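You operate a simulated robot arm through the tools that you are given. There is no shell and no other tool. Be economical: measure what you need, move in short steps, check, and stop when the job is done.

The job below is to be done with a simulated robot arm. You get a single attempt, and the scene is never put back.

Task
Open the upper left door, take the teal pad and put it in the left half of the top shelf of the display case, then shut the door. Take the bun from the counter and leave it on the top of the steel box. Put the pink cloth on the counter away on the lower shelf of the trolley. Shut the near counter door. Close the far counter door. Push the far counter drawer shut. Put the white brush on the shelf under the back counter. Put the steel tin that says "pepper" from the top of the wooden table on the top of the steel box and the steel tin that says "sugar" on the low shelf of the wooden table. The order is free. Set down upright: steel tin.

The check looks at the end state, three seconds after you hand in, the way a careful person would. Anything else that was tipped, shoved, dropped, spilled or broken makes it a failure. Flat cloth is picked up by pressing the open fingertips on it (5 to 10 N) and closing them slowly along it; thin cloth reads only 2 to 8 mm in the jaws.

Robot
A 7-joint arm with a two-finger parallel gripper on a trunk, on a base that drives. Base frame: it is fixed to the floor where the robot stands at the start and does not move with it; the origin is under the middle of the robot, x ahead of it, y to its left, z up. Lengths are in mm, angles in rad, forces in N, time in s.
With the tool pointing down near the work surface it reaches from about 700 to 780 mm from the robot's upright axis, wherever it stands. Its first joint turns from -2.496 to 2.496 rad. Places, roughly: bun (6x8x4 cm) [2800, -500, 800]; far counter door [2100, 800, 400]; far counter drawer [2100, 700, 700]; left half of the top shelf of the display case [6600, -300, 1300]; low shelf of the wooden table [900, -1700, 200]; lower shelf of the trolley [4900, -700, 600]; near counter door [2700, 700, 400]; pink cloth (8x6x3 cm) [3200, 200, 800]; shelf under the back counter [-2500, 700, 200]; steel tin [750, -1750, 750]; teal pad (7x10x3 cm) [2800, -200, 800]; top of the steel box [2100, -2400, 1300]; upper left door [6300, -200, 1300]; white brush (6x6x9 cm) [1400, 0, 900]. Payload 3 kg.
The tool frame sits at the grasp point between the pads (the TCP): z along the fingers, y along the line on which they close. The tips reach 30 mm beyond it. Largest opening 110 mm; finger width 20, thickness 10; the body of the gripper, 48 by 112 mm, starts 55 mm behind the TCP.
Orientation is that of the tool frame in the base frame, as a unit quaternion [x, y, z, w]. With the fingers straight down and closing along the base's y, the tool's x points along the base's -x, its y along +y and its z along -z.

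Tools
- The arm moves only by the tool servo_tool. Its argument "commands" is a list of rows, each an object of numbers (a shift or turn left out is 0, a gripper value left out holds the last): "x", "y", "z": the shift along the tool's x, y, z in units of 25 mm (1.0 is 25 mm); "ax", "ay", "az": the turn, a rotation vector about the tool's x, y, z in units of 5 degrees (1.0 is 5 degrees); "gripper": the opening in per cent of the stroke, from 0 (shut) to 100 (fully open). In form: [{"x": .., "y": .., "z": .., "ax": .., "ay": .., "az": .., "gripper": ..}, ...]. A call has 1 to 8 rows; each row shifts and turns the commanded pose from where the row before left it, along the tool's axes as they then stand. A call with a number of a shift or a turn outside -1 to 1 is refused whole. A row lasts 0.2 s, in which the tool goes at most 50 mm and 0.15 rad; a call with a longer step from one row to the next is refused whole, and so is a gripper value outside its range. Where a pose cannot be reached the arm comes as near as it can. A force on the tool above 40 N (or 10 N above the force at the start of the call, whichever is more), or a blocked arm, ends the call early, and 0.2 s more pass. The fingers move at their own pace (about 108 mm/s each) and stop on an object; they squeeze with about 40 N. The grip force told is the motor's: it shows also when the fingers shut on nothing. Time passes only in rows, and 0.2 s behind the last, so rows that do not move let the fingers close. The reply holds the time, the measured pose of the TCP, the force on the tool along the base axes, the opening and the grip force, in the units named above and with some noise, with the torque about the TCP (base axes, N m) and any sound that the robot's microphone picked up.
- Cameras (640 x 400 px; columns grow to the right, rows downward): "scene" is now at [168.4, 21, 1437.8]; the picture's right is [0.25, -0.97, 0.00], its down [-0.42, -0.11, -0.90] and it looks along [0.88, 0.22, -0.43] (base axes); focal length 248 px, centre (320, 200). "wrist" rides on the gripper at [72, 17, -103] in the tool frame; the picture's right is [-0.23, 0.97, 0.00], its down [-0.76, -0.18, -0.62] and it looks along [-0.61, -0.14, 0.78] (tool axes); focal length 222 px, centre (320, 200).
- snapshot(camera): a new picture of that camera. No time passes.
- move_column(by): slides the trunk up (or, below 0, down) by that many mm; the arm and the scene camera ride with it, the base frame stays. It gives what a move gives, with no picture.
- drive_base(legs): drives the robot by 1 to 6 legs, each [ahead, left, turn to the left] in mm, mm and rad, along the robot's own axes; the way and the turn of a leg run together, so that a leg with both is an arc; at most 1500 mm and 3.142 rad a leg. The arm and the cameras ride along, it lands a little off, and it stops where it bumps. It gives what a move gives.
- aim_head(pan, tilt): turns the head with the scene camera to pan (to the left, within 1.501 rad either way) and tilt (down, from -0.506 to 1.204), counted from straight ahead of the robot. It gives what a move gives.
- point_at(camera, pixels): for up to 12 pixels [column, row] of the newest picture of that camera ("zoom" is the newest enlarged one), the place [x, y, z] in the base frame of the surface seen there, good to about 2 mm. No time passes.
- enlarge(camera, box): a new picture of the part [left, top, right, bottom] of that camera's present view, enlarged. No time passes.
- job_done(): hands the job in; it is judged then, once.

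Keep the steps short. Do not move on a guess: measure, check each grasp and each placing, and mend mistakes. In all there are 329 turns and 216 pictures (those below and enlarged ones count). Leave the gripper open and the arm clear of the work at the hand-in unless told otherwise, and finish with a single line.

The tools are called after "Call:" as a command line: name --argument value ..., lists and objects as JSON in quotes. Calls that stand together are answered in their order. servo_tool: Moves the arm, as the interface text tells. Its arguments: {"type":"object","properties":{"commands":{"type":"array"}},"required":["commands"]} The other tools are called the same way: move_column (by) slides the trunk up or down; drive_base (legs) drives the base; aim_head (pan, tilt) turns the head that bears the scene camera; snapshot (camera) takes a picture; point_at (camera, pixels) gives the place of the surface under pixels of a picture; enlarge (camera, box) takes an enlarged picture of a part of a camera's view; job_done () hands the job in.

At the start:

```text
time_s: 0.0
eef_pos: [586.9, 239.9, 1000.5]
tool_rot: [-0.001, 1.0, 0.0, 0.0]
wrist_force: [0.6, 0.1, 0.4]
wrist_torque: [0.01, -0.03, -0.01]
finger_gap: 110.1
gripper_force: 0.0
trunk travel left (down, up): [-527.0, 363.0]
robot x, y, heading: [0.5, -3.7, -0.001]
head pan, tilt: [0.248, 0.443]
```

scene: 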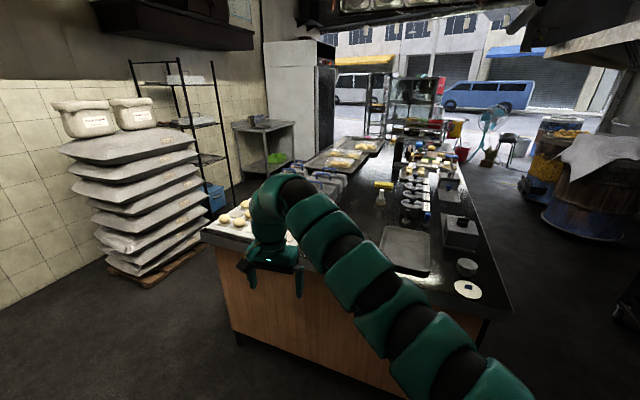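
wrist: 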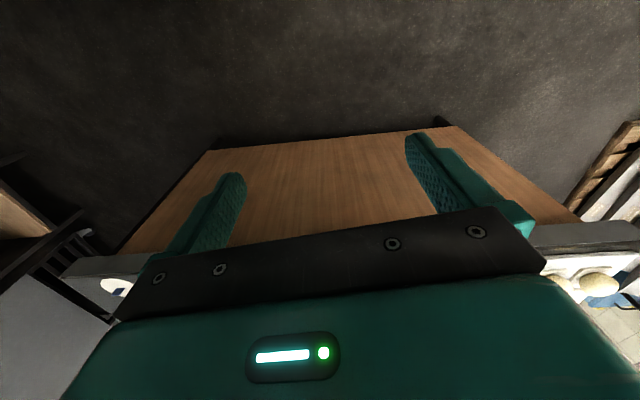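

I see a long counter ahead. First I look around with the head to the right and left.

Call:
aim_head --pan -1.1 --tilt 0.45

Call:
snapshot --camera "scene"

Call:
aim_head --pan -0.2 --tilt 0.4

Call:
snapshot --camera "scene"

Call:
enlarge --camera "scene" --box '[160, 60, 400, 320]'

```text
time_s: 1.5
eef_pos: [585.9, 239.8, 999.6]
tool_rot: [0.0, 1.0, 0.0, 0.0]
wrist_force: [-0.3, -1.0, -0.2]
wrist_torque: [0.01, -0.01, 0.0]
finger_gap: 110.0
gripper_force: 0.1
trunk travel left (down, up): [-527.0, 363.0]
robot x, y, heading: [3.0, 2.9, -0.004]
head pan, tilt: [-1.1, 0.45]
```

```text
213 pictures are left
```

scene: 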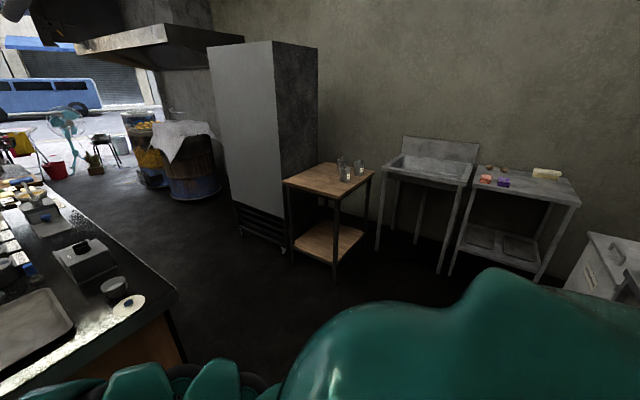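

```text
time_s: 2.7
eef_pos: [586.6, 239.4, 999.7]
tool_rot: [0.001, 1.0, 0.0, 0.0]
wrist_force: [0.5, 1.1, 0.6]
wrist_torque: [0.0, 0.03, 0.02]
finger_gap: 110.4
gripper_force: 0.0
trunk travel left (down, up): [-527.0, 363.0]
robot x, y, heading: [-0.8, -1.0, -0.002]
head pan, tilt: [-0.201, 0.4]
```

```text
212 pictures are left
```

scene: 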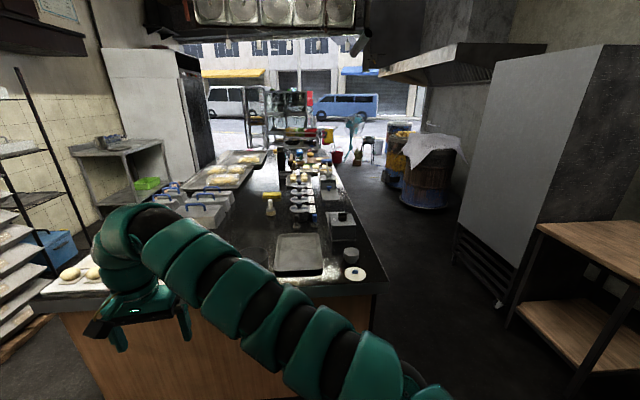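

```text
1.54 times, centred on (280, 190) of scene
```

zoom: 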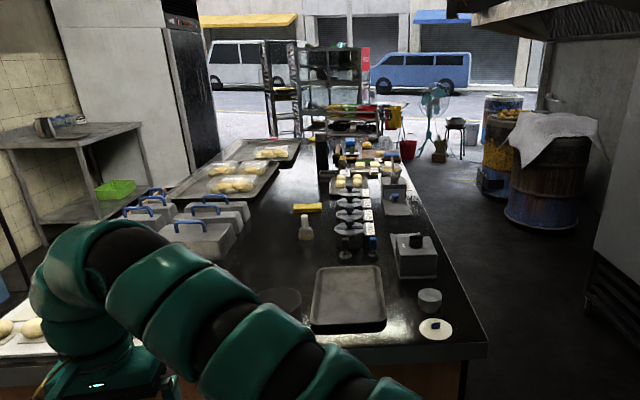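

Measuring key places: the brush candidate, counter edges, steel box, counter corners.

Call:
point_at --camera "zoom" --pixels '[[305, 215], [305, 232], [308, 208], [487, 345], [435, 335], [430, 300], [348, 300], [200, 235], [230, 185], [20, 330], [277, 150], [375, 150]]'

Call:
point_at --camera "scene" --pixels '[[600, 50], [500, 70], [540, 230], [600, 330], [480, 250], [385, 285], [50, 285], [430, 180], [405, 150], [600, 70]]'

```text
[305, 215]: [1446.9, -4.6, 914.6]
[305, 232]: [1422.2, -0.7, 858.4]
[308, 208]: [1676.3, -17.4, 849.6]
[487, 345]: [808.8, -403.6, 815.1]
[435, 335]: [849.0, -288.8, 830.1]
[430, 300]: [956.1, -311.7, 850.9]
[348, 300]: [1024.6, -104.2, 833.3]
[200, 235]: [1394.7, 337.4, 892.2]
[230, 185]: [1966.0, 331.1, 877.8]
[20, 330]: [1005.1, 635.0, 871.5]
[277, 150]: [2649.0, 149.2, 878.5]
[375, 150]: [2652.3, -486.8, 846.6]
```

```text
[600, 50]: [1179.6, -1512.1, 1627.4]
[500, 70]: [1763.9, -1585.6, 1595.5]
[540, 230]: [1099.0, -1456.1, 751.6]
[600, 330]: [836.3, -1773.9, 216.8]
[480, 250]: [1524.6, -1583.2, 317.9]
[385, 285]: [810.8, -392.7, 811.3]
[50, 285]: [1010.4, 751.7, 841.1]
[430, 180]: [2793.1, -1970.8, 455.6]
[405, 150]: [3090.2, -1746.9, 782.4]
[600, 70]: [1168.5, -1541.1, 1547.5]
```

The brush stands at about (1430, 0, 860–915). The counter's right edge is near y=-400, so I drive to the right aisle, going right first and then ahead, and look from there.

Call:
drive_base --legs '[[0, -950, 0], [1400, 0, 0]]'

Call:
aim_head --pan 0.9 --tilt 0.6

Call:
snapshot --camera "scene"

Call:
aim_head --pan -0.5 --tilt 0.3

Call:
snapshot --camera "scene"

```text
time_s: 14.3
eef_pos: [1994.6, -657.2, 999.6]
tool_rot: [-0.015, 1.0, 0.0, 0.0]
wrist_force: [-0.2, -0.1, -0.1]
wrist_torque: [-0.01, 0.04, -0.01]
finger_gap: 110.1
gripper_force: 0.0
trunk travel left (down, up): [-527.0, 363.0]
robot x, y, heading: [1413.9, -915.3, 0.029]
head pan, tilt: [-0.201, 0.4]
```

```text
time_s: 15.6
eef_pos: [1994.0, -657.1, 999.7]
tool_rot: [-0.014, 1.0, 0.0, 0.0]
wrist_force: [0.3, 0.1, 0.4]
wrist_torque: [-0.02, -0.02, -0.02]
finger_gap: 110.0
gripper_force: 0.1
trunk travel left (down, up): [-527.0, 363.0]
robot x, y, heading: [1416.9, -912.7, 0.023]
head pan, tilt: [0.901, 0.6]
```

```text
210 pictures are left
```

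scene: 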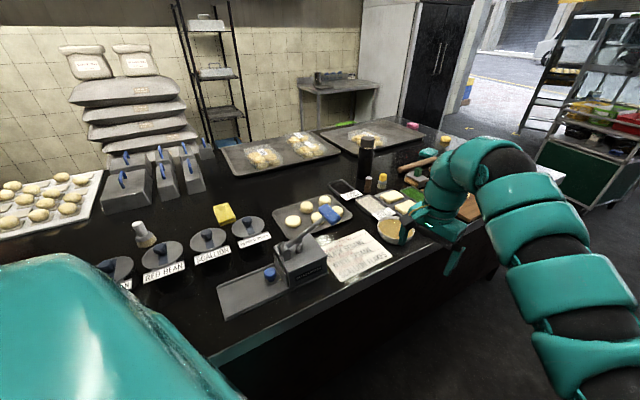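

```text
time_s: 17.1
eef_pos: [1994.6, -658.2, 999.4]
tool_rot: [-0.014, 1.0, 0.0, 0.0]
wrist_force: [-0.4, -0.6, -0.3]
wrist_torque: [0.03, -0.01, 0.0]
finger_gap: 109.8
gripper_force: 0.1
trunk travel left (down, up): [-527.0, 363.0]
robot x, y, heading: [1420.3, -913.9, 0.027]
head pan, tilt: [-0.499, 0.3]
```

```text
209 pictures are left
```

scene: 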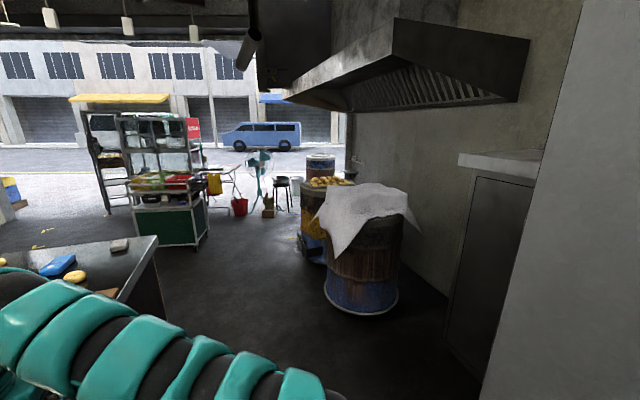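

The steel box is visible behind the barrels. The brush is at (143,235) in the earlier view. I turn the robot left to face the counter and then measure.

Call:
drive_base --legs '[[0, 0, 1.3]]'

Call:
aim_head --pan 0.1 --tilt 0.7

Call:
snapshot --camera "scene"

```text
time_s: 18.7
eef_pos: [1912.4, -521.9, 1000.0]
tool_rot: [-0.141, 0.99, -0.01, -0.001]
wrist_force: [-3.8, -27.4, 0.2]
wrist_torque: [0.53, -0.11, 0.49]
finger_gap: 97.4
gripper_force: 0.2
trunk travel left (down, up): [-527.0, 363.0]
robot x, y, heading: [1412.4, -914.0, 0.302]
head pan, tilt: [-0.499, 0.3]
stopped in leg 1: the force on the tool passed its limit at 58 N (the readings are from after the stop); the commanded pose is now the measured one
```

```text
time_s: 19.7
eef_pos: [1911.3, -520.5, 1000.7]
tool_rot: [-0.142, 0.99, -0.007, 0.0]
wrist_force: [-3.2, -33.4, -0.2]
wrist_torque: [0.61, -0.06, 0.49]
finger_gap: 94.5
gripper_force: 0.1
trunk travel left (down, up): [-527.0, 363.0]
robot x, y, heading: [1417.3, -916.3, 0.305]
head pan, tilt: [0.099, 0.7]
```

```text
208 pictures are left
```

scene: 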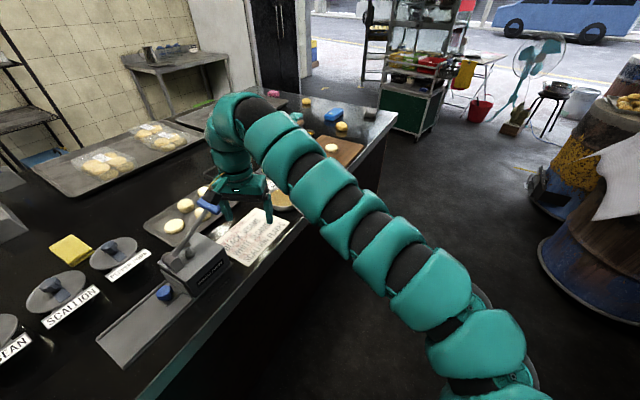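

The finger touched the blue-handled tool. I turn back right to release it, then raise the trunk before turning again.

Call:
drive_base --legs '[[0, 0, -0.15]]'

Call:
enlarge --camera "scene" --box '[80, 100, 400, 300]'

Call:
move_column --by 300

```text
time_s: 20.7
eef_pos: [1964.7, -597.7, 999.8]
tool_rot: [-0.067, 0.998, -0.009, 0.0]
wrist_force: [0.0, 0.5, -0.8]
wrist_torque: [-0.03, 0.01, -0.01]
finger_gap: 110.0
gripper_force: 0.2
trunk travel left (down, up): [-527.0, 363.0]
robot x, y, heading: [1409.6, -913.9, 0.157]
head pan, tilt: [0.099, 0.7]
```

```text
2.00 times, centred on (240, 200) of scene
```

zoom: 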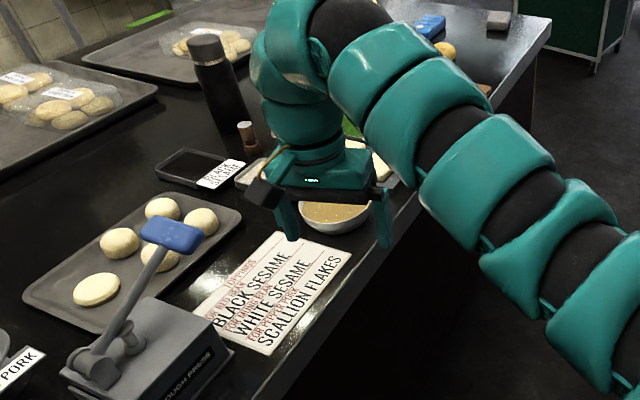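

```text
time_s: 23.7
eef_pos: [1965.5, -595.5, 1299.0]
tool_rot: [-0.068, 0.998, -0.008, 0.0]
wrist_force: [-1.0, -0.3, 0.7]
wrist_torque: [0.0, -0.01, 0.03]
finger_gap: 109.9
gripper_force: 0.0
trunk travel left (down, up): [-827.0, 63.0]
robot x, y, heading: [1416.3, -911.6, 0.156]
head pan, tilt: [0.099, 0.7]
```

The press seems unmoved. With the trunk up, I turn left so the arm points over the counter, and look.

Call:
drive_base --legs '[[0, 0, 1.02]]'

Call:
aim_head --pan 0.35 --tilt 0.9

Call:
snapshot --camera "scene"

Call:
snapshot --camera "wrist"

```text
time_s: 26.7
eef_pos: [1444.0, -278.5, 1297.9]
tool_rot: [-0.537, 0.844, -0.007, 0.004]
wrist_force: [0.3, 0.7, -0.1]
wrist_torque: [0.0, 0.01, 0.02]
finger_gap: 110.0
gripper_force: 0.1
trunk travel left (down, up): [-827.0, 63.0]
robot x, y, heading: [1414.1, -918.6, 1.156]
head pan, tilt: [0.099, 0.7]
```

```text
time_s: 27.4
eef_pos: [1446.2, -280.1, 1298.4]
tool_rot: [-0.536, 0.844, -0.007, 0.003]
wrist_force: [0.5, -0.8, -0.1]
wrist_torque: [0.0, 0.03, -0.03]
finger_gap: 109.7
gripper_force: 0.1
trunk travel left (down, up): [-827.0, 63.0]
robot x, y, heading: [1415.3, -916.8, 1.154]
head pan, tilt: [0.351, 0.901]
```

```text
206 pictures are left
```

scene: 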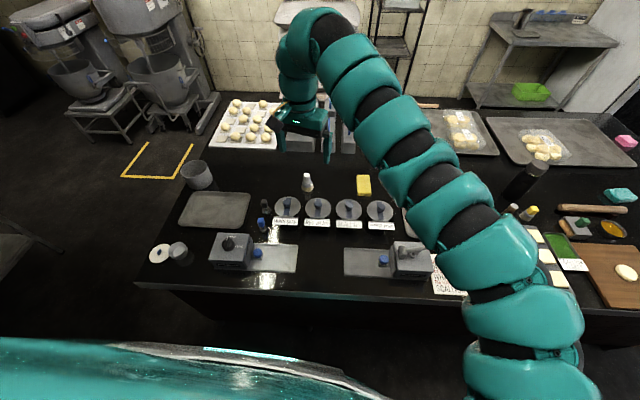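

```text
205 pictures are left
```

wrist: 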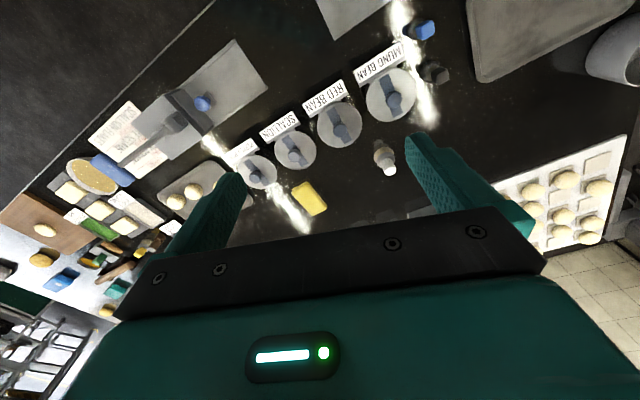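

The brush is at scene (307,182). I measure it, its neighbours and the counter edge, and also the bun, teal pad and pink cloth.

Call:
point_at --camera "scene" --pixels '[[307, 177], [307, 188], [290, 192], [290, 206], [315, 207], [265, 206], [260, 295], [135, 285], [627, 272], [618, 195], [625, 141], [430, 245]]'

Call:
point_at --camera "wrist" --pixels '[[379, 148], [390, 170], [384, 158], [372, 155], [393, 155]]'

Call:
enlarge --camera "scene" --box '[230, 150, 390, 250]'

```text
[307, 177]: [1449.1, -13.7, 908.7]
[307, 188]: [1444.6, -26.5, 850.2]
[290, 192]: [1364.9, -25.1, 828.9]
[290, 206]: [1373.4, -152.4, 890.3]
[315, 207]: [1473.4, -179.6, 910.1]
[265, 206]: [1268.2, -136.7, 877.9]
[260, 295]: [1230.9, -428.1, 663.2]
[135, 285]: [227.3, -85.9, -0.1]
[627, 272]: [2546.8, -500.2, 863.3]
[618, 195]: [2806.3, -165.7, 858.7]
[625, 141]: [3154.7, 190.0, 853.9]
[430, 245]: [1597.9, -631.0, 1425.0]
```

```text
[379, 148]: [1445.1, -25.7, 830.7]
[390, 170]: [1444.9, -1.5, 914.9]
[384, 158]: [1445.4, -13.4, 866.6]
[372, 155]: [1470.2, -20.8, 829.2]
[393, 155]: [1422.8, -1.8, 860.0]
```

```text
4.00 times, centred on (310, 200) of scene
```

zoom: 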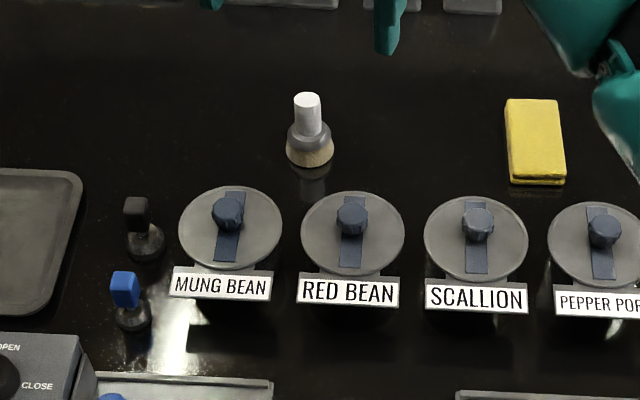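

The brush axis is near (1446, -4), top at 915, handle about 870–915, and the counter surface is at 829. I drive 165 mm toward the counter and then check.

Call:
drive_base --legs '[[151, 67, 0]]'

Call:
servo_tool --commands '[{"x": -0.8, "y": 0.38}, {"x": -0.8, "y": 0.38}, {"x": -0.8, "y": 0.38}, {"x": -0.8, "y": 0.38}, {"x": -0.8, "y": 0.38}, {}]'

Call:
snapshot --camera "wrist"

```text
time_s: 28.9
eef_pos: [1442.6, -116.7, 1297.4]
tool_rot: [-0.537, 0.844, -0.008, 0.003]
wrist_force: [0.2, 0.2, -0.6]
wrist_torque: [-0.02, 0.01, 0.01]
finger_gap: 110.0
gripper_force: 0.1
trunk travel left (down, up): [-827.0, 63.0]
robot x, y, heading: [1413.0, -748.3, 1.156]
head pan, tilt: [0.351, 0.901]
```

```text
time_s: 30.3
eef_pos: [1442.1, -75.5, 1298.9]
tool_rot: [-0.536, 0.844, -0.008, 0.003]
wrist_force: [0.1, 0.0, 0.5]
wrist_torque: [-0.03, 0.01, -0.01]
finger_gap: 110.0
gripper_force: 0.0
out of reach, approached as far as the arm can: row 3, 4, 5
trunk travel left (down, up): [-827.0, 63.0]
robot x, y, heading: [1413.1, -752.0, 1.152]
head pan, tilt: [0.351, 0.901]
```

```text
203 pictures are left
```

wrist: 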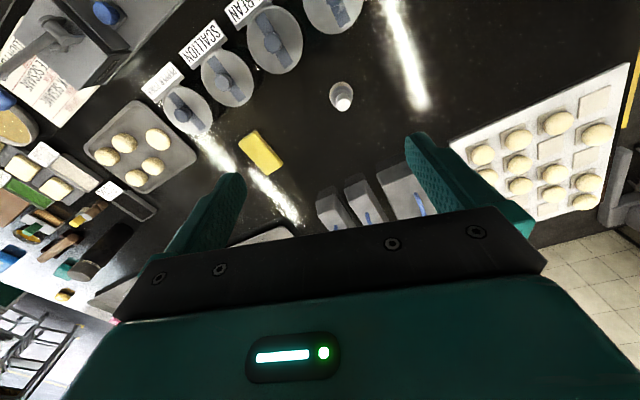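

The arm reached its limit at this height relative to the trunk. Lowering the arm itself should give more reach, so I go down 150 mm while extending, well above everything.

Call:
servo_tool --commands '[{"z": 1}, {"z": 1}, {"z": 1}, {"z": 1}, {"z": 1}, {"z": 1}, {"x": -0.5, "y": 0.25}, {"x": -0.5, "y": 0.25}]'

```text
time_s: 32.1
eef_pos: [1446.8, -50.9, 1149.5]
tool_rot: [-0.536, 0.844, -0.007, 0.003]
wrist_force: [0.5, -0.3, 0.9]
wrist_torque: [-0.02, 0.02, 0.01]
finger_gap: 110.0
gripper_force: 0.1
out of reach, approached as far as the arm can: row 8
trunk travel left (down, up): [-827.0, 63.0]
robot x, y, heading: [1410.8, -751.6, 1.154]
head pan, tilt: [0.351, 0.901]
```

Call:
servo_tool --commands '[{"z": 1}, {"z": 1}, {"z": 1}, {"z": 1}, {"x": -0.5, "y": 0.25}, {"x": -0.5, "y": 0.25}, {"x": -0.5, "y": 0.25}, {}]'

```text
time_s: 33.9
eef_pos: [1450.7, -56.4, 1052.1]
tool_rot: [-0.536, 0.844, -0.007, 0.004]
wrist_force: [0.4, 1.1, 0.1]
wrist_torque: [-0.01, -0.01, 0.03]
finger_gap: 110.2
gripper_force: 0.0
out of reach, approached as far as the arm can: row 4, 5, 6, 7
trunk travel left (down, up): [-827.0, 63.0]
robot x, y, heading: [1412.2, -752.2, 1.154]
head pan, tilt: [0.351, 0.901]
```

Reach tops out near 700 mm, so I drive 55 mm closer.

Call:
drive_base --legs '[[50, 22, 0]]'

Call:
snapshot --camera "wrist"

```text
time_s: 34.9
eef_pos: [1446.0, -30.5, 1053.5]
tool_rot: [-0.542, 0.841, -0.007, 0.004]
wrist_force: [0.4, 0.0, 0.2]
wrist_torque: [0.03, -0.04, -0.01]
finger_gap: 110.3
gripper_force: 0.1
trunk travel left (down, up): [-827.0, 63.0]
robot x, y, heading: [1415.7, -720.9, 1.164]
head pan, tilt: [0.351, 0.901]
stopped in leg 1: the robot was blocked; the commanded pose is now the measured one
```

```text
202 pictures are left
```

wrist: 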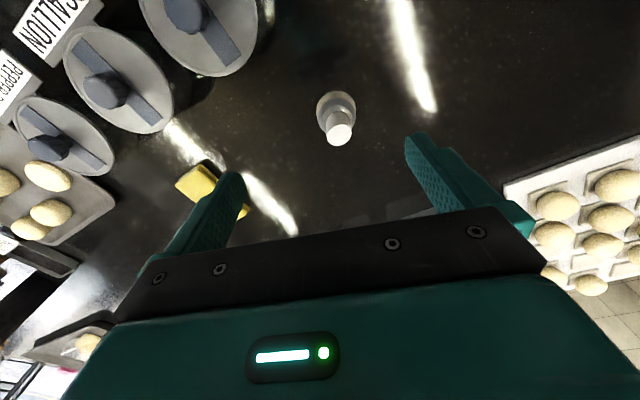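

The base is touching the counter, with 27 mm of reach missing. I tilt the tool 15° outward to gain reach and then shift.

Call:
servo_tool --commands '[{"ay": -1}, {"ay": -1}, {"ay": -1}, {"x": -0.47, "y": 0.22, "z": 0.13}, {"x": -0.47, "y": 0.22, "z": 0.13}, {}]'

Call:
snapshot --camera "wrist"

```text
time_s: 36.3
eef_pos: [1446.1, -3.6, 1051.1]
tool_rot: [-0.537, 0.833, 0.063, 0.113]
wrist_force: [0.6, 0.3, -0.1]
wrist_torque: [0.02, 0.0, 0.0]
finger_gap: 109.8
gripper_force: 0.0
trunk travel left (down, up): [-827.0, 63.0]
robot x, y, heading: [1416.6, -725.2, 1.164]
head pan, tilt: [0.351, 0.901]
```

```text
201 pictures are left
```

wrist: 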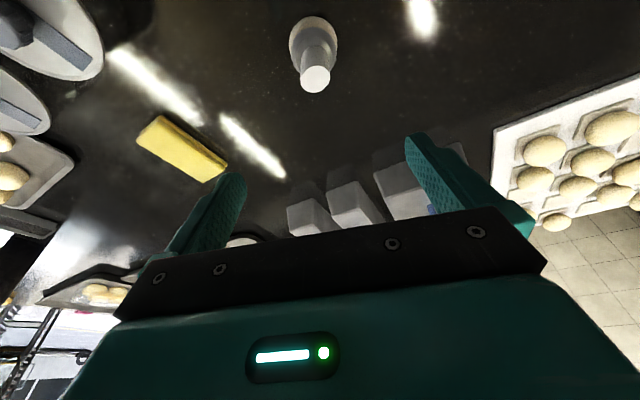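

Call:
point_at --camera "wrist" --pixels '[[316, 78], [314, 60], [305, 45], [324, 60], [303, 62]]'

Call:
move_column --by -90

Call:
snapshot --camera "wrist"

```text
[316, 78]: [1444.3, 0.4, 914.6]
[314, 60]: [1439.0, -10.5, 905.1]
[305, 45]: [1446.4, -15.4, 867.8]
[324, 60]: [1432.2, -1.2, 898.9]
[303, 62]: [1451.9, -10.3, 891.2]
```

```text
time_s: 37.6
eef_pos: [1445.7, -3.1, 962.1]
tool_rot: [-0.537, 0.833, 0.063, 0.113]
wrist_force: [0.3, 0.7, 0.1]
wrist_torque: [0.0, -0.01, -0.03]
finger_gap: 109.9
gripper_force: 0.1
trunk travel left (down, up): [-737.0, 153.0]
robot x, y, heading: [1415.8, -726.6, 1.163]
head pan, tilt: [0.351, 0.901]
```

```text
200 pictures are left
```

wrist: 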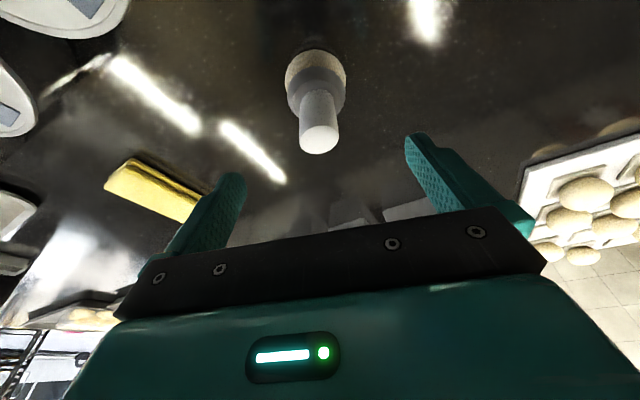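

The handle centres between the fingers. I lower the trunk 77 mm and then close.

Call:
move_column --by -75

Call:
servo_tool --commands '[{"gripper": 0}, {}, {}, {}]'

Call:
snapshot --camera "wrist"

```text
time_s: 38.7
eef_pos: [1445.8, -3.3, 885.8]
tool_rot: [-0.538, 0.833, 0.063, 0.112]
wrist_force: [-0.5, -0.3, 0.0]
wrist_torque: [0.01, 0.02, 0.0]
finger_gap: 109.9
gripper_force: 0.1
trunk travel left (down, up): [-662.0, 228.0]
robot x, y, heading: [1414.6, -725.9, 1.169]
head pan, tilt: [0.351, 0.901]
```

```text
time_s: 39.7
eef_pos: [1445.0, -2.9, 887.6]
tool_rot: [-0.537, 0.834, 0.064, 0.114]
wrist_force: [-0.9, 1.7, 9.5]
wrist_torque: [0.18, 0.27, -0.02]
finger_gap: 49.4
gripper_force: 40.0
trunk travel left (down, up): [-662.0, 228.0]
robot x, y, heading: [1413.9, -724.7, 1.162]
head pan, tilt: [0.351, 0.901]
```

```text
199 pictures are left
```

wrist: 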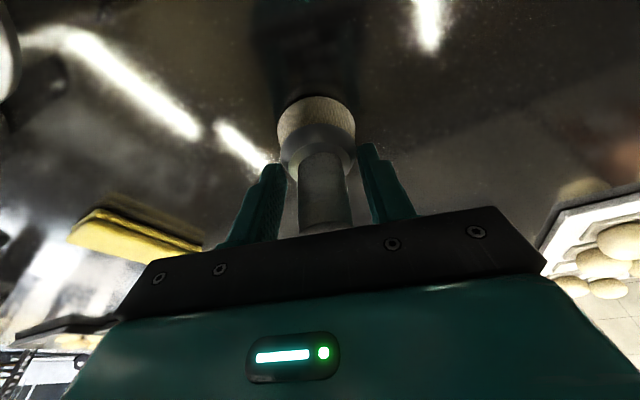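

The tips caught the shoulder of the ferrule (gap 49). I open, rise 14 mm and grip the handle itself.

Call:
servo_tool --commands '[{"gripper": 100}, {}, {}, {}]'

Call:
move_column --by 15

Call:
servo_tool --commands '[{"gripper": 0}, {}, {}, {}]'

Call:
snapshot --camera "wrist"

```text
time_s: 40.7
eef_pos: [1447.0, -1.3, 885.8]
tool_rot: [-0.537, 0.834, 0.063, 0.113]
wrist_force: [0.2, 0.3, 0.3]
wrist_torque: [0.0, 0.03, 0.0]
finger_gap: 110.4
gripper_force: 0.0
trunk travel left (down, up): [-662.0, 228.0]
robot x, y, heading: [1418.7, -729.1, 1.167]
head pan, tilt: [0.351, 0.901]
```

```text
time_s: 41.3
eef_pos: [1446.3, -2.5, 902.3]
tool_rot: [-0.538, 0.833, 0.063, 0.114]
wrist_force: [0.5, 0.2, 0.6]
wrist_torque: [0.02, 0.0, 0.0]
finger_gap: 109.9
gripper_force: 0.0
trunk travel left (down, up): [-677.0, 213.0]
robot x, y, heading: [1417.1, -723.5, 1.161]
head pan, tilt: [0.351, 0.901]
```

```text
time_s: 42.3
eef_pos: [1445.9, -2.1, 901.8]
tool_rot: [-0.538, 0.833, 0.063, 0.112]
wrist_force: [0.0, 0.9, 0.1]
wrist_torque: [0.05, 0.07, -0.03]
finger_gap: 28.3
gripper_force: 40.0
trunk travel left (down, up): [-677.0, 213.0]
robot x, y, heading: [1415.6, -728.2, 1.164]
head pan, tilt: [0.351, 0.901]
```

```text
198 pictures are left
```

wrist: 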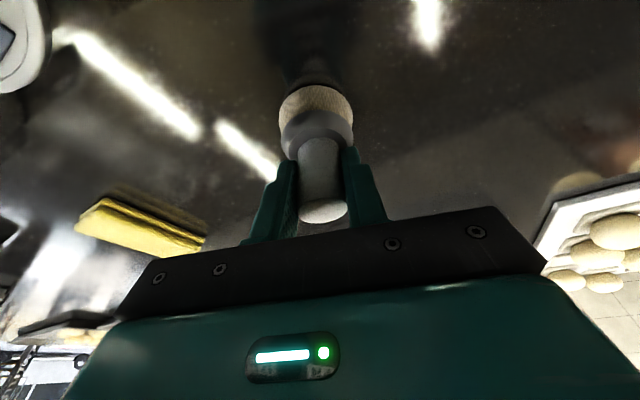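

Good grip on the handle (gap 28). I lift with the trunk, back off from the counter, then turn to face the back.

Call:
move_column --by 200

Call:
drive_base --legs '[[-230, -99, 0], [0, 0, 1.97]]'

Call:
aim_head --pan -0.3 --tilt 0.4

Call:
snapshot --camera "scene"

```text
time_s: 44.5
eef_pos: [1446.3, -2.7, 1101.3]
tool_rot: [-0.538, 0.833, 0.063, 0.113]
wrist_force: [-0.4, 0.4, -0.8]
wrist_torque: [-0.03, 0.0, 0.01]
finger_gap: 28.1
gripper_force: 40.1
trunk travel left (down, up): [-877.0, 13.0]
robot x, y, heading: [1413.2, -726.0, 1.165]
head pan, tilt: [0.351, 0.901]
```

```text
time_s: 51.0
eef_pos: [726.8, -1206.1, 1101.0]
tool_rot: [0.991, -0.031, -0.129, -0.013]
wrist_force: [-0.6, -1.3, -0.7]
wrist_torque: [0.01, -0.01, -0.01]
finger_gap: 28.3
gripper_force: 39.8
trunk travel left (down, up): [-877.0, 13.0]
robot x, y, heading: [1415.4, -978.2, 3.102]
head pan, tilt: [0.351, 0.901]
```

```text
time_s: 52.0
eef_pos: [728.1, -1206.6, 1100.3]
tool_rot: [0.991, -0.03, -0.128, -0.011]
wrist_force: [-0.4, -1.0, -1.2]
wrist_torque: [0.02, 0.02, 0.01]
finger_gap: 28.4
gripper_force: 40.1
trunk travel left (down, up): [-877.0, 13.0]
robot x, y, heading: [1416.5, -980.3, 3.099]
head pan, tilt: [-0.3, 0.4]
```

```text
197 pictures are left
```

scene: 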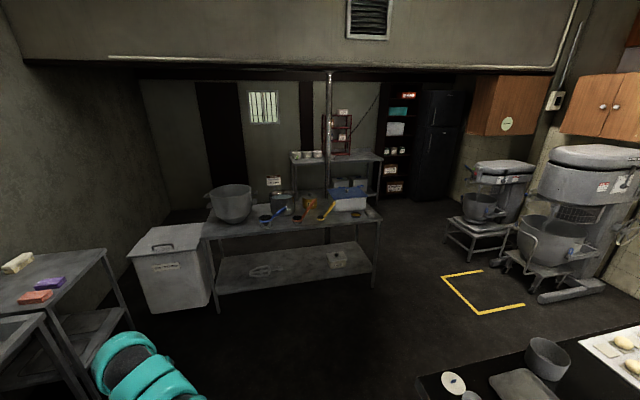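

Call:
point_at --camera "scene" --pixels '[[220, 290], [365, 265], [300, 275], [265, 270], [340, 258], [215, 236], [372, 218], [300, 225], [360, 245], [230, 262], [480, 232], [170, 260]]'

Call:
enlarge --camera "scene" --box '[180, 140, 420, 310]'

```text
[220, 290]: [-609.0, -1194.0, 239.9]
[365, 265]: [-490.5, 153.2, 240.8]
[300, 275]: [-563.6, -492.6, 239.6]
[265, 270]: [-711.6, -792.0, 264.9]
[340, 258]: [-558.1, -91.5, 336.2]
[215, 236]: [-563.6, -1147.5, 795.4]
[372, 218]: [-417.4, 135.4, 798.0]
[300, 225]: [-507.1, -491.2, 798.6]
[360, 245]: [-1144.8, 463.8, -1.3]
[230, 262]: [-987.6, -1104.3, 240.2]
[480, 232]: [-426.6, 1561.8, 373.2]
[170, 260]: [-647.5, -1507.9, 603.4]
```

```text
2.35 times, centred on (300, 225) of scene
```

zoom: 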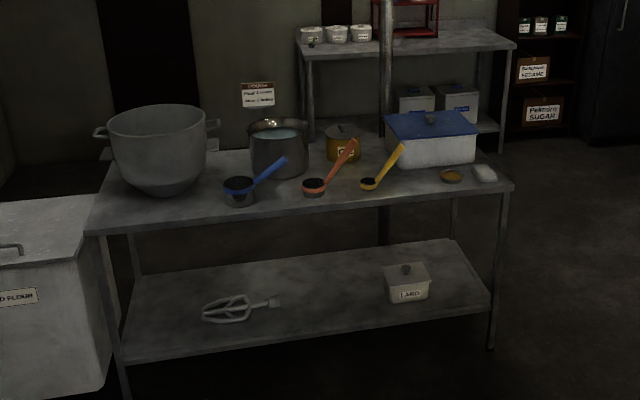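

This table is at x≈-500, but the target is at x≈-2500, so I measure the one behind it.

Call:
point_at --camera "zoom" --pixels '[[410, 48], [310, 50], [515, 40], [480, 125], [490, 128], [415, 95], [455, 95], [500, 150], [540, 190], [436, 15]]'

```text
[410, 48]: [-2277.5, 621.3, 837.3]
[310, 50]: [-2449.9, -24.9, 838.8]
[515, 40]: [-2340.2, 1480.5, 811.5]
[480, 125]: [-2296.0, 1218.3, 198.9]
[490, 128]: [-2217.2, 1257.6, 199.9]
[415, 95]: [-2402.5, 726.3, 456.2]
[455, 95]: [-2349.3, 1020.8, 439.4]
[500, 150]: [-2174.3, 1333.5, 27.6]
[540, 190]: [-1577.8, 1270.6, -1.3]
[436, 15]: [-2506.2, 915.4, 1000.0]
```

The back counter (front x≈-2200, shelf z≈199) has boxes at y≈726 and 1020. I drive in the open lane, ahead 970, then sideways to +y, then ahead.

Call:
drive_base --legs '[[970, 0, 0.04], [0, -1500, 0], [0, -150, 0], [1300, 0, 0]]'

Call:
aim_head --pan 0.0 --tilt 0.5

Call:
snapshot --camera "scene"

```text
time_s: 71.2
eef_pos: [-1558.2, 370.0, 1101.5]
tool_rot: [0.992, 0.01, -0.129, -0.007]
wrist_force: [-0.7, -0.3, -1.5]
wrist_torque: [-0.03, -0.01, 0.03]
finger_gap: 28.3
gripper_force: 39.7
trunk travel left (down, up): [-877.0, 13.0]
robot x, y, heading: [-892.0, 650.8, -3.103]
head pan, tilt: [-0.3, 0.4]
```

```text
time_s: 72.0
eef_pos: [-1557.9, 371.1, 1100.5]
tool_rot: [0.992, 0.01, -0.129, -0.007]
wrist_force: [-0.5, 1.0, -1.4]
wrist_torque: [-0.01, 0.04, -0.01]
finger_gap: 27.9
gripper_force: 39.8
trunk travel left (down, up): [-877.0, 13.0]
robot x, y, heading: [-894.0, 653.7, -3.099]
head pan, tilt: [0.0, 0.499]
```

```text
195 pictures are left
```

scene: 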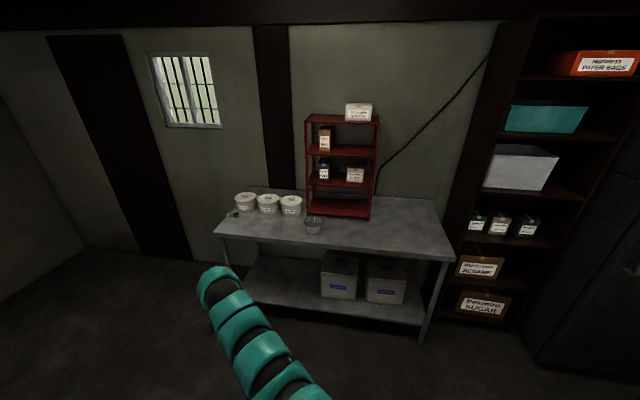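

Call:
point_at --camera "scene" --pixels '[[250, 275], [275, 278], [305, 285], [290, 305], [245, 295], [265, 260], [322, 290], [325, 265], [225, 240], [400, 260], [448, 262], [420, 330]]'

Call:
enlarge --camera "scene" --box '[200, 180, 460, 345]'

```text
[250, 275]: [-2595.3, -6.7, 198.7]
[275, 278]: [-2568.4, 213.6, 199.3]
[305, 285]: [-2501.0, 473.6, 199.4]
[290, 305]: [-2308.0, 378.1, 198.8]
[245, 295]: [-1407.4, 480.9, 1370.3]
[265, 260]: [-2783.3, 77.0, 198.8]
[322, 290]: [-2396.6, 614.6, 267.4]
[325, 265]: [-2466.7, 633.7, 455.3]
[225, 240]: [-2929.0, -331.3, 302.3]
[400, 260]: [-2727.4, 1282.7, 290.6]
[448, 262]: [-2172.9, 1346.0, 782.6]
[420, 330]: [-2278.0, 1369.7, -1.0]
```

```text
2.42 times, centred on (330, 262) of scene
```

zoom: 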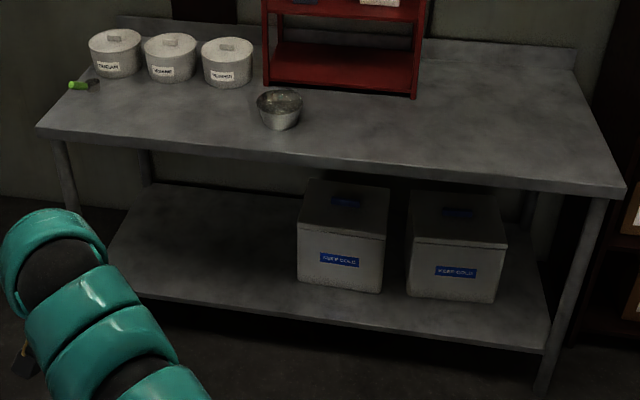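

I check the arm's profile height, to know whether it fits under the counter top (underside ≈790) with the trunk lowered.

Call:
point_at --camera "scene" --pixels '[[312, 395], [290, 375], [265, 340], [240, 305], [222, 280], [212, 270], [207, 285]]'

Call:
aim_head --pan 0.3 --tilt 1.0

Call:
snapshot --camera "scene"

```text
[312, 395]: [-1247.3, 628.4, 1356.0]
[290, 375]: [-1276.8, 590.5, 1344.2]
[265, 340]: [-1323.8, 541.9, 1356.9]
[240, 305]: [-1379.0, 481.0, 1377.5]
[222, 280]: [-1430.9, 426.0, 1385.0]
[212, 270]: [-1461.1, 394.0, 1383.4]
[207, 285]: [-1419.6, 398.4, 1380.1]
```

```text
time_s: 73.0
eef_pos: [-1559.2, 369.7, 1101.2]
tool_rot: [0.992, 0.009, -0.129, -0.007]
wrist_force: [-0.8, -0.2, -0.7]
wrist_torque: [0.03, -0.01, 0.0]
finger_gap: 28.4
gripper_force: 40.0
trunk travel left (down, up): [-877.0, 13.0]
robot x, y, heading: [-891.3, 654.7, -3.102]
head pan, tilt: [0.3, 1.0]
```

```text
193 pictures are left
```

scene: 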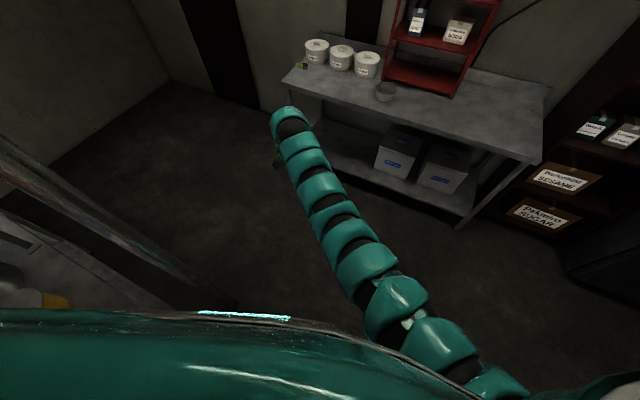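

The arm's top runs at most 285 mm above the TCP, so with the TCP at 280 it fits below the counter top. I lower the trunk here and then look.

Call:
move_column --by -812

Call:
aim_head --pan 0.1 --tilt 0.3

Call:
snapshot --camera "scene"

```text
refused: -812 is not a number from -400 to 400
```

```text
time_s: 74.0
eef_pos: [-1557.2, 369.5, 1100.8]
tool_rot: [0.992, 0.01, -0.129, -0.007]
wrist_force: [0.8, 0.0, -0.2]
wrist_torque: [0.02, 0.03, 0.0]
finger_gap: 28.2
gripper_force: 40.3
trunk travel left (down, up): [-877.0, 13.0]
robot x, y, heading: [-890.8, 654.4, -3.101]
head pan, tilt: [0.099, 0.3]
```

```text
192 pictures are left
```

scene: 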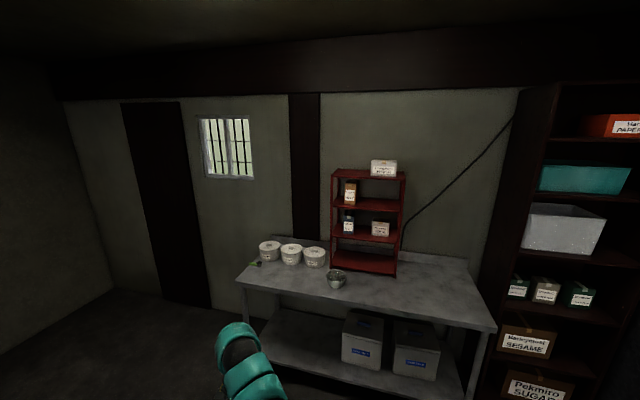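

Call:
move_column --by -400

Call:
move_column --by -400

Call:
aim_head --pan 0.1 --tilt 0.35

Call:
snapshot --camera "scene"

```text
time_s: 77.9
eef_pos: [-1557.2, 370.2, 700.4]
tool_rot: [0.992, 0.009, -0.128, -0.007]
wrist_force: [0.4, 0.7, -0.7]
wrist_torque: [0.02, 0.03, 0.0]
finger_gap: 28.4
gripper_force: 39.8
trunk travel left (down, up): [-477.0, 413.0]
robot x, y, heading: [-894.3, 653.9, -3.104]
head pan, tilt: [0.099, 0.3]
```

```text
time_s: 81.7
eef_pos: [-1557.0, 369.7, 301.3]
tool_rot: [0.992, 0.009, -0.128, -0.008]
wrist_force: [0.0, -0.6, -1.3]
wrist_torque: [-0.01, 0.01, -0.02]
finger_gap: 28.3
gripper_force: 40.2
trunk travel left (down, up): [-77.0, 813.0]
robot x, y, heading: [-894.0, 651.2, -3.103]
head pan, tilt: [0.099, 0.3]
```

```text
time_s: 82.3
eef_pos: [-1558.0, 370.1, 300.6]
tool_rot: [0.992, 0.009, -0.129, -0.008]
wrist_force: [-0.2, -0.8, -1.1]
wrist_torque: [-0.02, -0.02, 0.02]
finger_gap: 28.3
gripper_force: 40.0
trunk travel left (down, up): [-77.0, 813.0]
robot x, y, heading: [-888.7, 651.9, -3.103]
head pan, tilt: [0.099, 0.351]
```

```text
191 pictures are left
```

scene: 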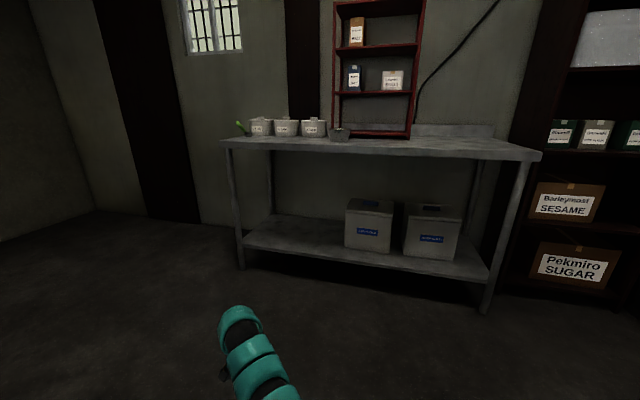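

Clear view of the gap. I drive in (863 ahead, 36 left) with the brush's base about 28 mm above the shelf.

Call:
drive_base --legs '[[863, 36, 0]]'

Call:
snapshot --camera "wrist"

Call:
snapshot --camera "scene"

```text
time_s: 87.0
eef_pos: [-2434.9, 282.8, 301.1]
tool_rot: [0.991, 0.017, -0.13, -0.005]
wrist_force: [0.2, -0.8, -0.3]
wrist_torque: [0.01, 0.01, 0.0]
finger_gap: 28.2
gripper_force: 39.8
trunk travel left (down, up): [-77.0, 813.0]
robot x, y, heading: [-1773.7, 578.4, -3.086]
head pan, tilt: [0.099, 0.351]
```

```text
190 pictures are left
```

wrist: 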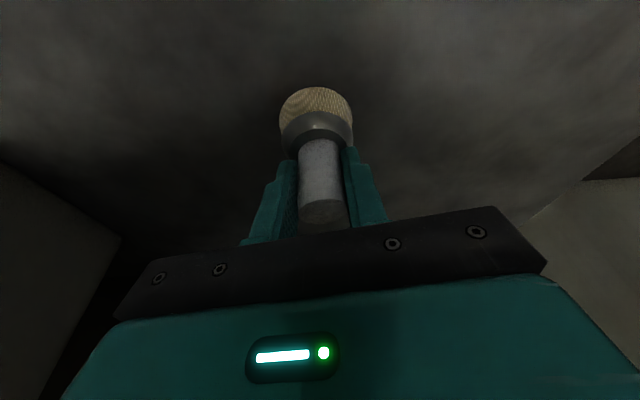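

```text
189 pictures are left
```

scene: 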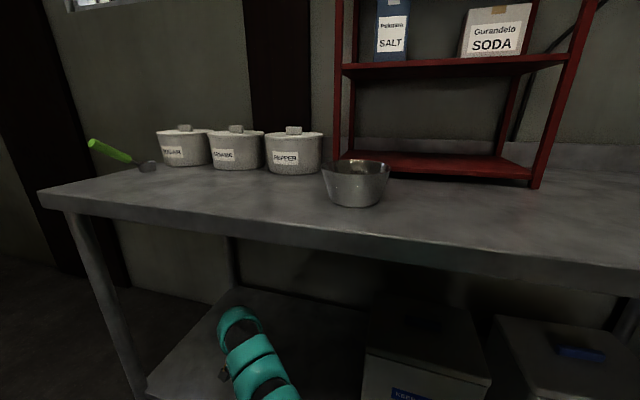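

Well placed. I lower until a force shows.

Call:
move_column --by -26

```text
time_s: 87.7
eef_pos: [-2435.4, 283.1, 275.0]
tool_rot: [0.992, 0.017, -0.129, -0.007]
wrist_force: [0.5, 0.6, -1.0]
wrist_torque: [-0.05, 0.0, 0.02]
finger_gap: 28.1
gripper_force: 40.0
trunk travel left (down, up): [-51.0, 839.0]
robot x, y, heading: [-1771.8, 577.4, -3.088]
head pan, tilt: [0.099, 0.351]
```

Call:
move_column --by -4

```text
time_s: 88.2
eef_pos: [-2435.2, 283.0, 271.9]
tool_rot: [0.991, 0.017, -0.129, -0.005]
wrist_force: [-1.0, -0.3, 1.3]
wrist_torque: [-0.12, 0.05, -0.01]
finger_gap: 28.3
gripper_force: 39.4
trunk travel left (down, up): [-47.0, 843.0]
robot x, y, heading: [-1775.8, 579.9, -3.087]
head pan, tilt: [0.099, 0.351]
```

Contact (force rose to +1.3). I open slowly and then raise the trunk to leave the handle.

Call:
servo_tool --commands '[{"gripper": 35}, {"gripper": 50}, {"gripper": 100}, {}, {}]'

Call:
move_column --by 100

Call:
snapshot --camera "wrist"

```text
time_s: 89.5
eef_pos: [-2435.2, 281.9, 269.6]
tool_rot: [0.992, 0.017, -0.129, -0.006]
wrist_force: [0.3, 0.8, -0.3]
wrist_torque: [0.02, 0.01, 0.01]
finger_gap: 109.9
gripper_force: 0.1
trunk travel left (down, up): [-47.0, 843.0]
robot x, y, heading: [-1772.7, 577.7, -3.089]
head pan, tilt: [0.099, 0.351]
```

```text
time_s: 90.8
eef_pos: [-2435.6, 282.9, 371.8]
tool_rot: [0.991, 0.017, -0.129, -0.006]
wrist_force: [0.5, -0.3, -0.3]
wrist_torque: [0.01, 0.03, 0.0]
finger_gap: 110.3
gripper_force: 0.0
trunk travel left (down, up): [-147.0, 743.0]
robot x, y, heading: [-1774.0, 579.0, -3.084]
head pan, tilt: [0.099, 0.351]
```

```text
188 pictures are left
```

wrist: 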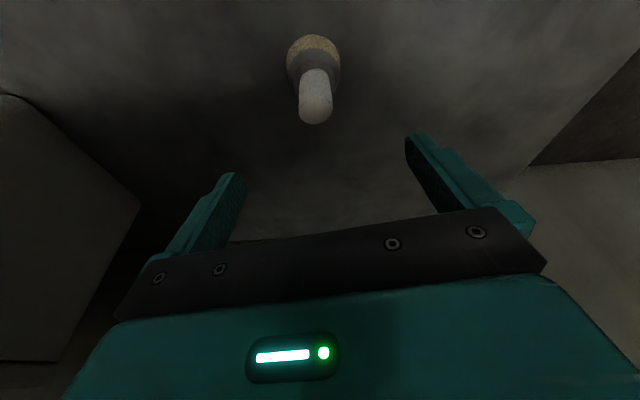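

The brush stands upright on the shelf. I back out, raise the trunk, and return to the open lane.

Call:
drive_base --legs '[[-880, 0, 0]]'

Call:
move_column --by 400

Call:
drive_base --legs '[[-1320, 0, 0]]'

```text
time_s: 95.3
eef_pos: [-1570.6, 324.7, 371.1]
tool_rot: [0.991, 0.027, -0.129, -0.005]
wrist_force: [-0.2, 0.9, -0.7]
wrist_torque: [-0.01, 0.01, 0.03]
finger_gap: 109.5
gripper_force: 0.1
trunk travel left (down, up): [-147.0, 743.0]
robot x, y, heading: [-913.5, 637.0, -3.064]
head pan, tilt: [0.099, 0.351]
```

```text
time_s: 99.2
eef_pos: [-1570.7, 324.8, 771.1]
tool_rot: [0.991, 0.028, -0.128, -0.005]
wrist_force: [-0.4, 0.3, 0.2]
wrist_torque: [0.04, 0.0, 0.01]
finger_gap: 109.9
gripper_force: 0.2
trunk travel left (down, up): [-547.0, 343.0]
robot x, y, heading: [-913.1, 632.4, -3.066]
head pan, tilt: [0.099, 0.351]
```

```text
time_s: 105.7
eef_pos: [-268.6, 421.6, 770.9]
tool_rot: [0.991, 0.035, -0.13, -0.003]
wrist_force: [-0.1, -0.3, -0.3]
wrist_torque: [-0.01, 0.01, 0.0]
finger_gap: 109.8
gripper_force: 0.2
trunk travel left (down, up): [-547.0, 343.0]
robot x, y, heading: [385.3, 740.0, -3.048]
head pan, tilt: [0.099, 0.351]
```

Call:
drive_base --legs '[[0, 0, -0.094], [0, 1250, 0], [0, 0, 1.21]]'

Call:
move_column --by 300

Call:
aim_head --pan 0.65 --tilt 0.6

Call:
snapshot --camera "scene"

```text
time_s: 115.5
eef_pos: [401.6, -1233.6, 771.3]
tool_rot: [0.816, 0.564, -0.111, 0.066]
wrist_force: [0.4, -0.2, 0.2]
wrist_torque: [-0.02, 0.0, 0.0]
finger_gap: 110.0
gripper_force: 0.1
trunk travel left (down, up): [-547.0, 343.0]
robot x, y, heading: [384.7, -506.5, -1.913]
head pan, tilt: [0.099, 0.351]
```

```text
time_s: 118.5
eef_pos: [401.7, -1233.7, 1071.3]
tool_rot: [0.816, 0.564, -0.111, 0.066]
wrist_force: [-0.8, 1.0, 0.1]
wrist_torque: [-0.03, 0.02, 0.01]
finger_gap: 109.9
gripper_force: 0.0
trunk travel left (down, up): [-847.0, 43.0]
robot x, y, heading: [386.8, -507.6, -1.912]
head pan, tilt: [0.099, 0.351]
```

```text
time_s: 119.5
eef_pos: [403.1, -1233.0, 1070.3]
tool_rot: [0.816, 0.564, -0.11, 0.067]
wrist_force: [0.5, -0.3, 0.5]
wrist_torque: [0.01, 0.04, -0.01]
finger_gap: 109.7
gripper_force: 0.0
trunk travel left (down, up): [-847.0, 43.0]
robot x, y, heading: [384.5, -509.1, -1.914]
head pan, tilt: [0.649, 0.6]
```

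```text
187 pictures are left
```

scene: 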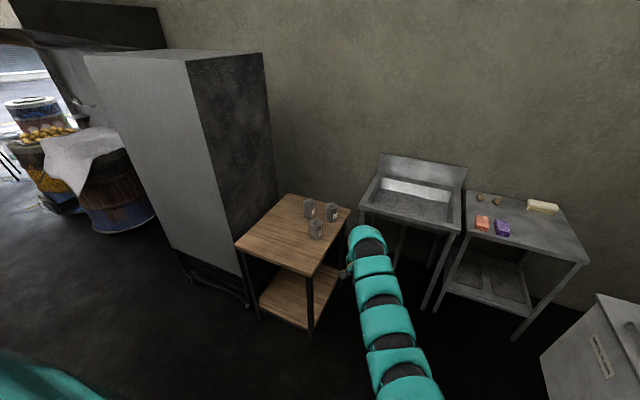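

Call:
enlarge --camera "scene" --box '[230, 180, 360, 340]'

Call:
point_at --camera "scene" --pixels '[[309, 200], [332, 207], [316, 222], [309, 215], [332, 220], [316, 236], [238, 245], [311, 274], [348, 210], [300, 310], [280, 290], [265, 300]]'

```text
2.50 times, centred on (295, 260) of scene
```

zoom: 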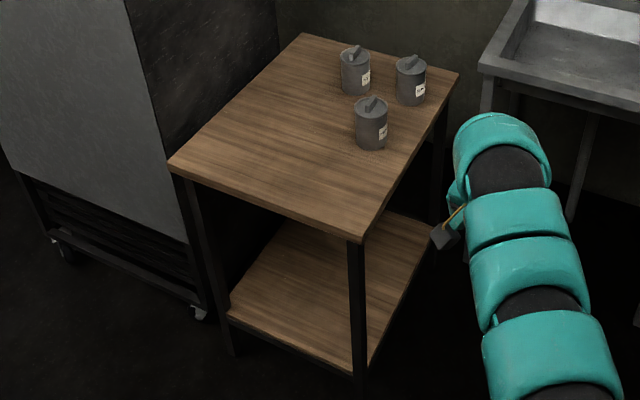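

```text
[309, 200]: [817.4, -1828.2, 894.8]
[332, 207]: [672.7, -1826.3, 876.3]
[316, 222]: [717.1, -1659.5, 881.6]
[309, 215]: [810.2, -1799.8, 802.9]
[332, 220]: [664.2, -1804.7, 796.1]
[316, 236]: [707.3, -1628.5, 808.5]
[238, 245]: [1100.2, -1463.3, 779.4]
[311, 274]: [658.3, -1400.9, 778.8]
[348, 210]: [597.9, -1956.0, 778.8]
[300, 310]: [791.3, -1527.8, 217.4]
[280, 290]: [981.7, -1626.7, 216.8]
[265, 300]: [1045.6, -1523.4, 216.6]
```

Three tins. I enlarge to read their labels.

Call:
enlarge --camera "scene" --box '[298, 190, 346, 245]'

```text
7.27 times, centred on (322, 218) of scene
```

zoom: 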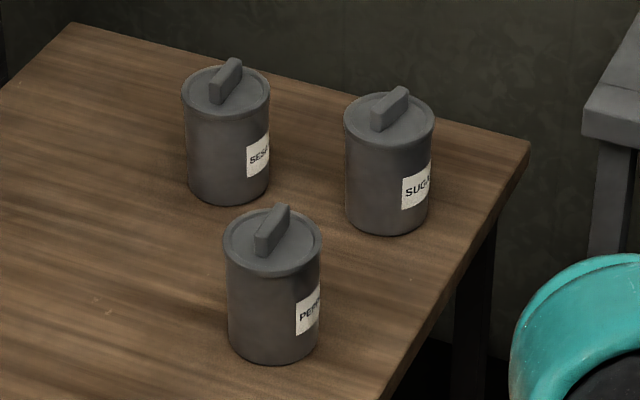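

PEPPER is nearest, SUGAR is at right rear and SESAME at left rear. I measure the tin geometry.

Call:
point_at --camera "zoom" --pixels '[[347, 118], [431, 125], [390, 148], [390, 98], [388, 225], [227, 240], [318, 240], [272, 268], [275, 222], [272, 355], [226, 98], [265, 98]]'

```text
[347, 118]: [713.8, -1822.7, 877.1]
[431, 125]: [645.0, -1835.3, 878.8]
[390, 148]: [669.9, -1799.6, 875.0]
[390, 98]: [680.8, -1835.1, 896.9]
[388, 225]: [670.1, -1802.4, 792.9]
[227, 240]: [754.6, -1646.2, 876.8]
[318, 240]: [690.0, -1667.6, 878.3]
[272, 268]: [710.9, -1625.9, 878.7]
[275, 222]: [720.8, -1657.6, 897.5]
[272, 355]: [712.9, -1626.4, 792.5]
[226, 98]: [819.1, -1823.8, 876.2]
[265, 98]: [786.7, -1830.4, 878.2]
```

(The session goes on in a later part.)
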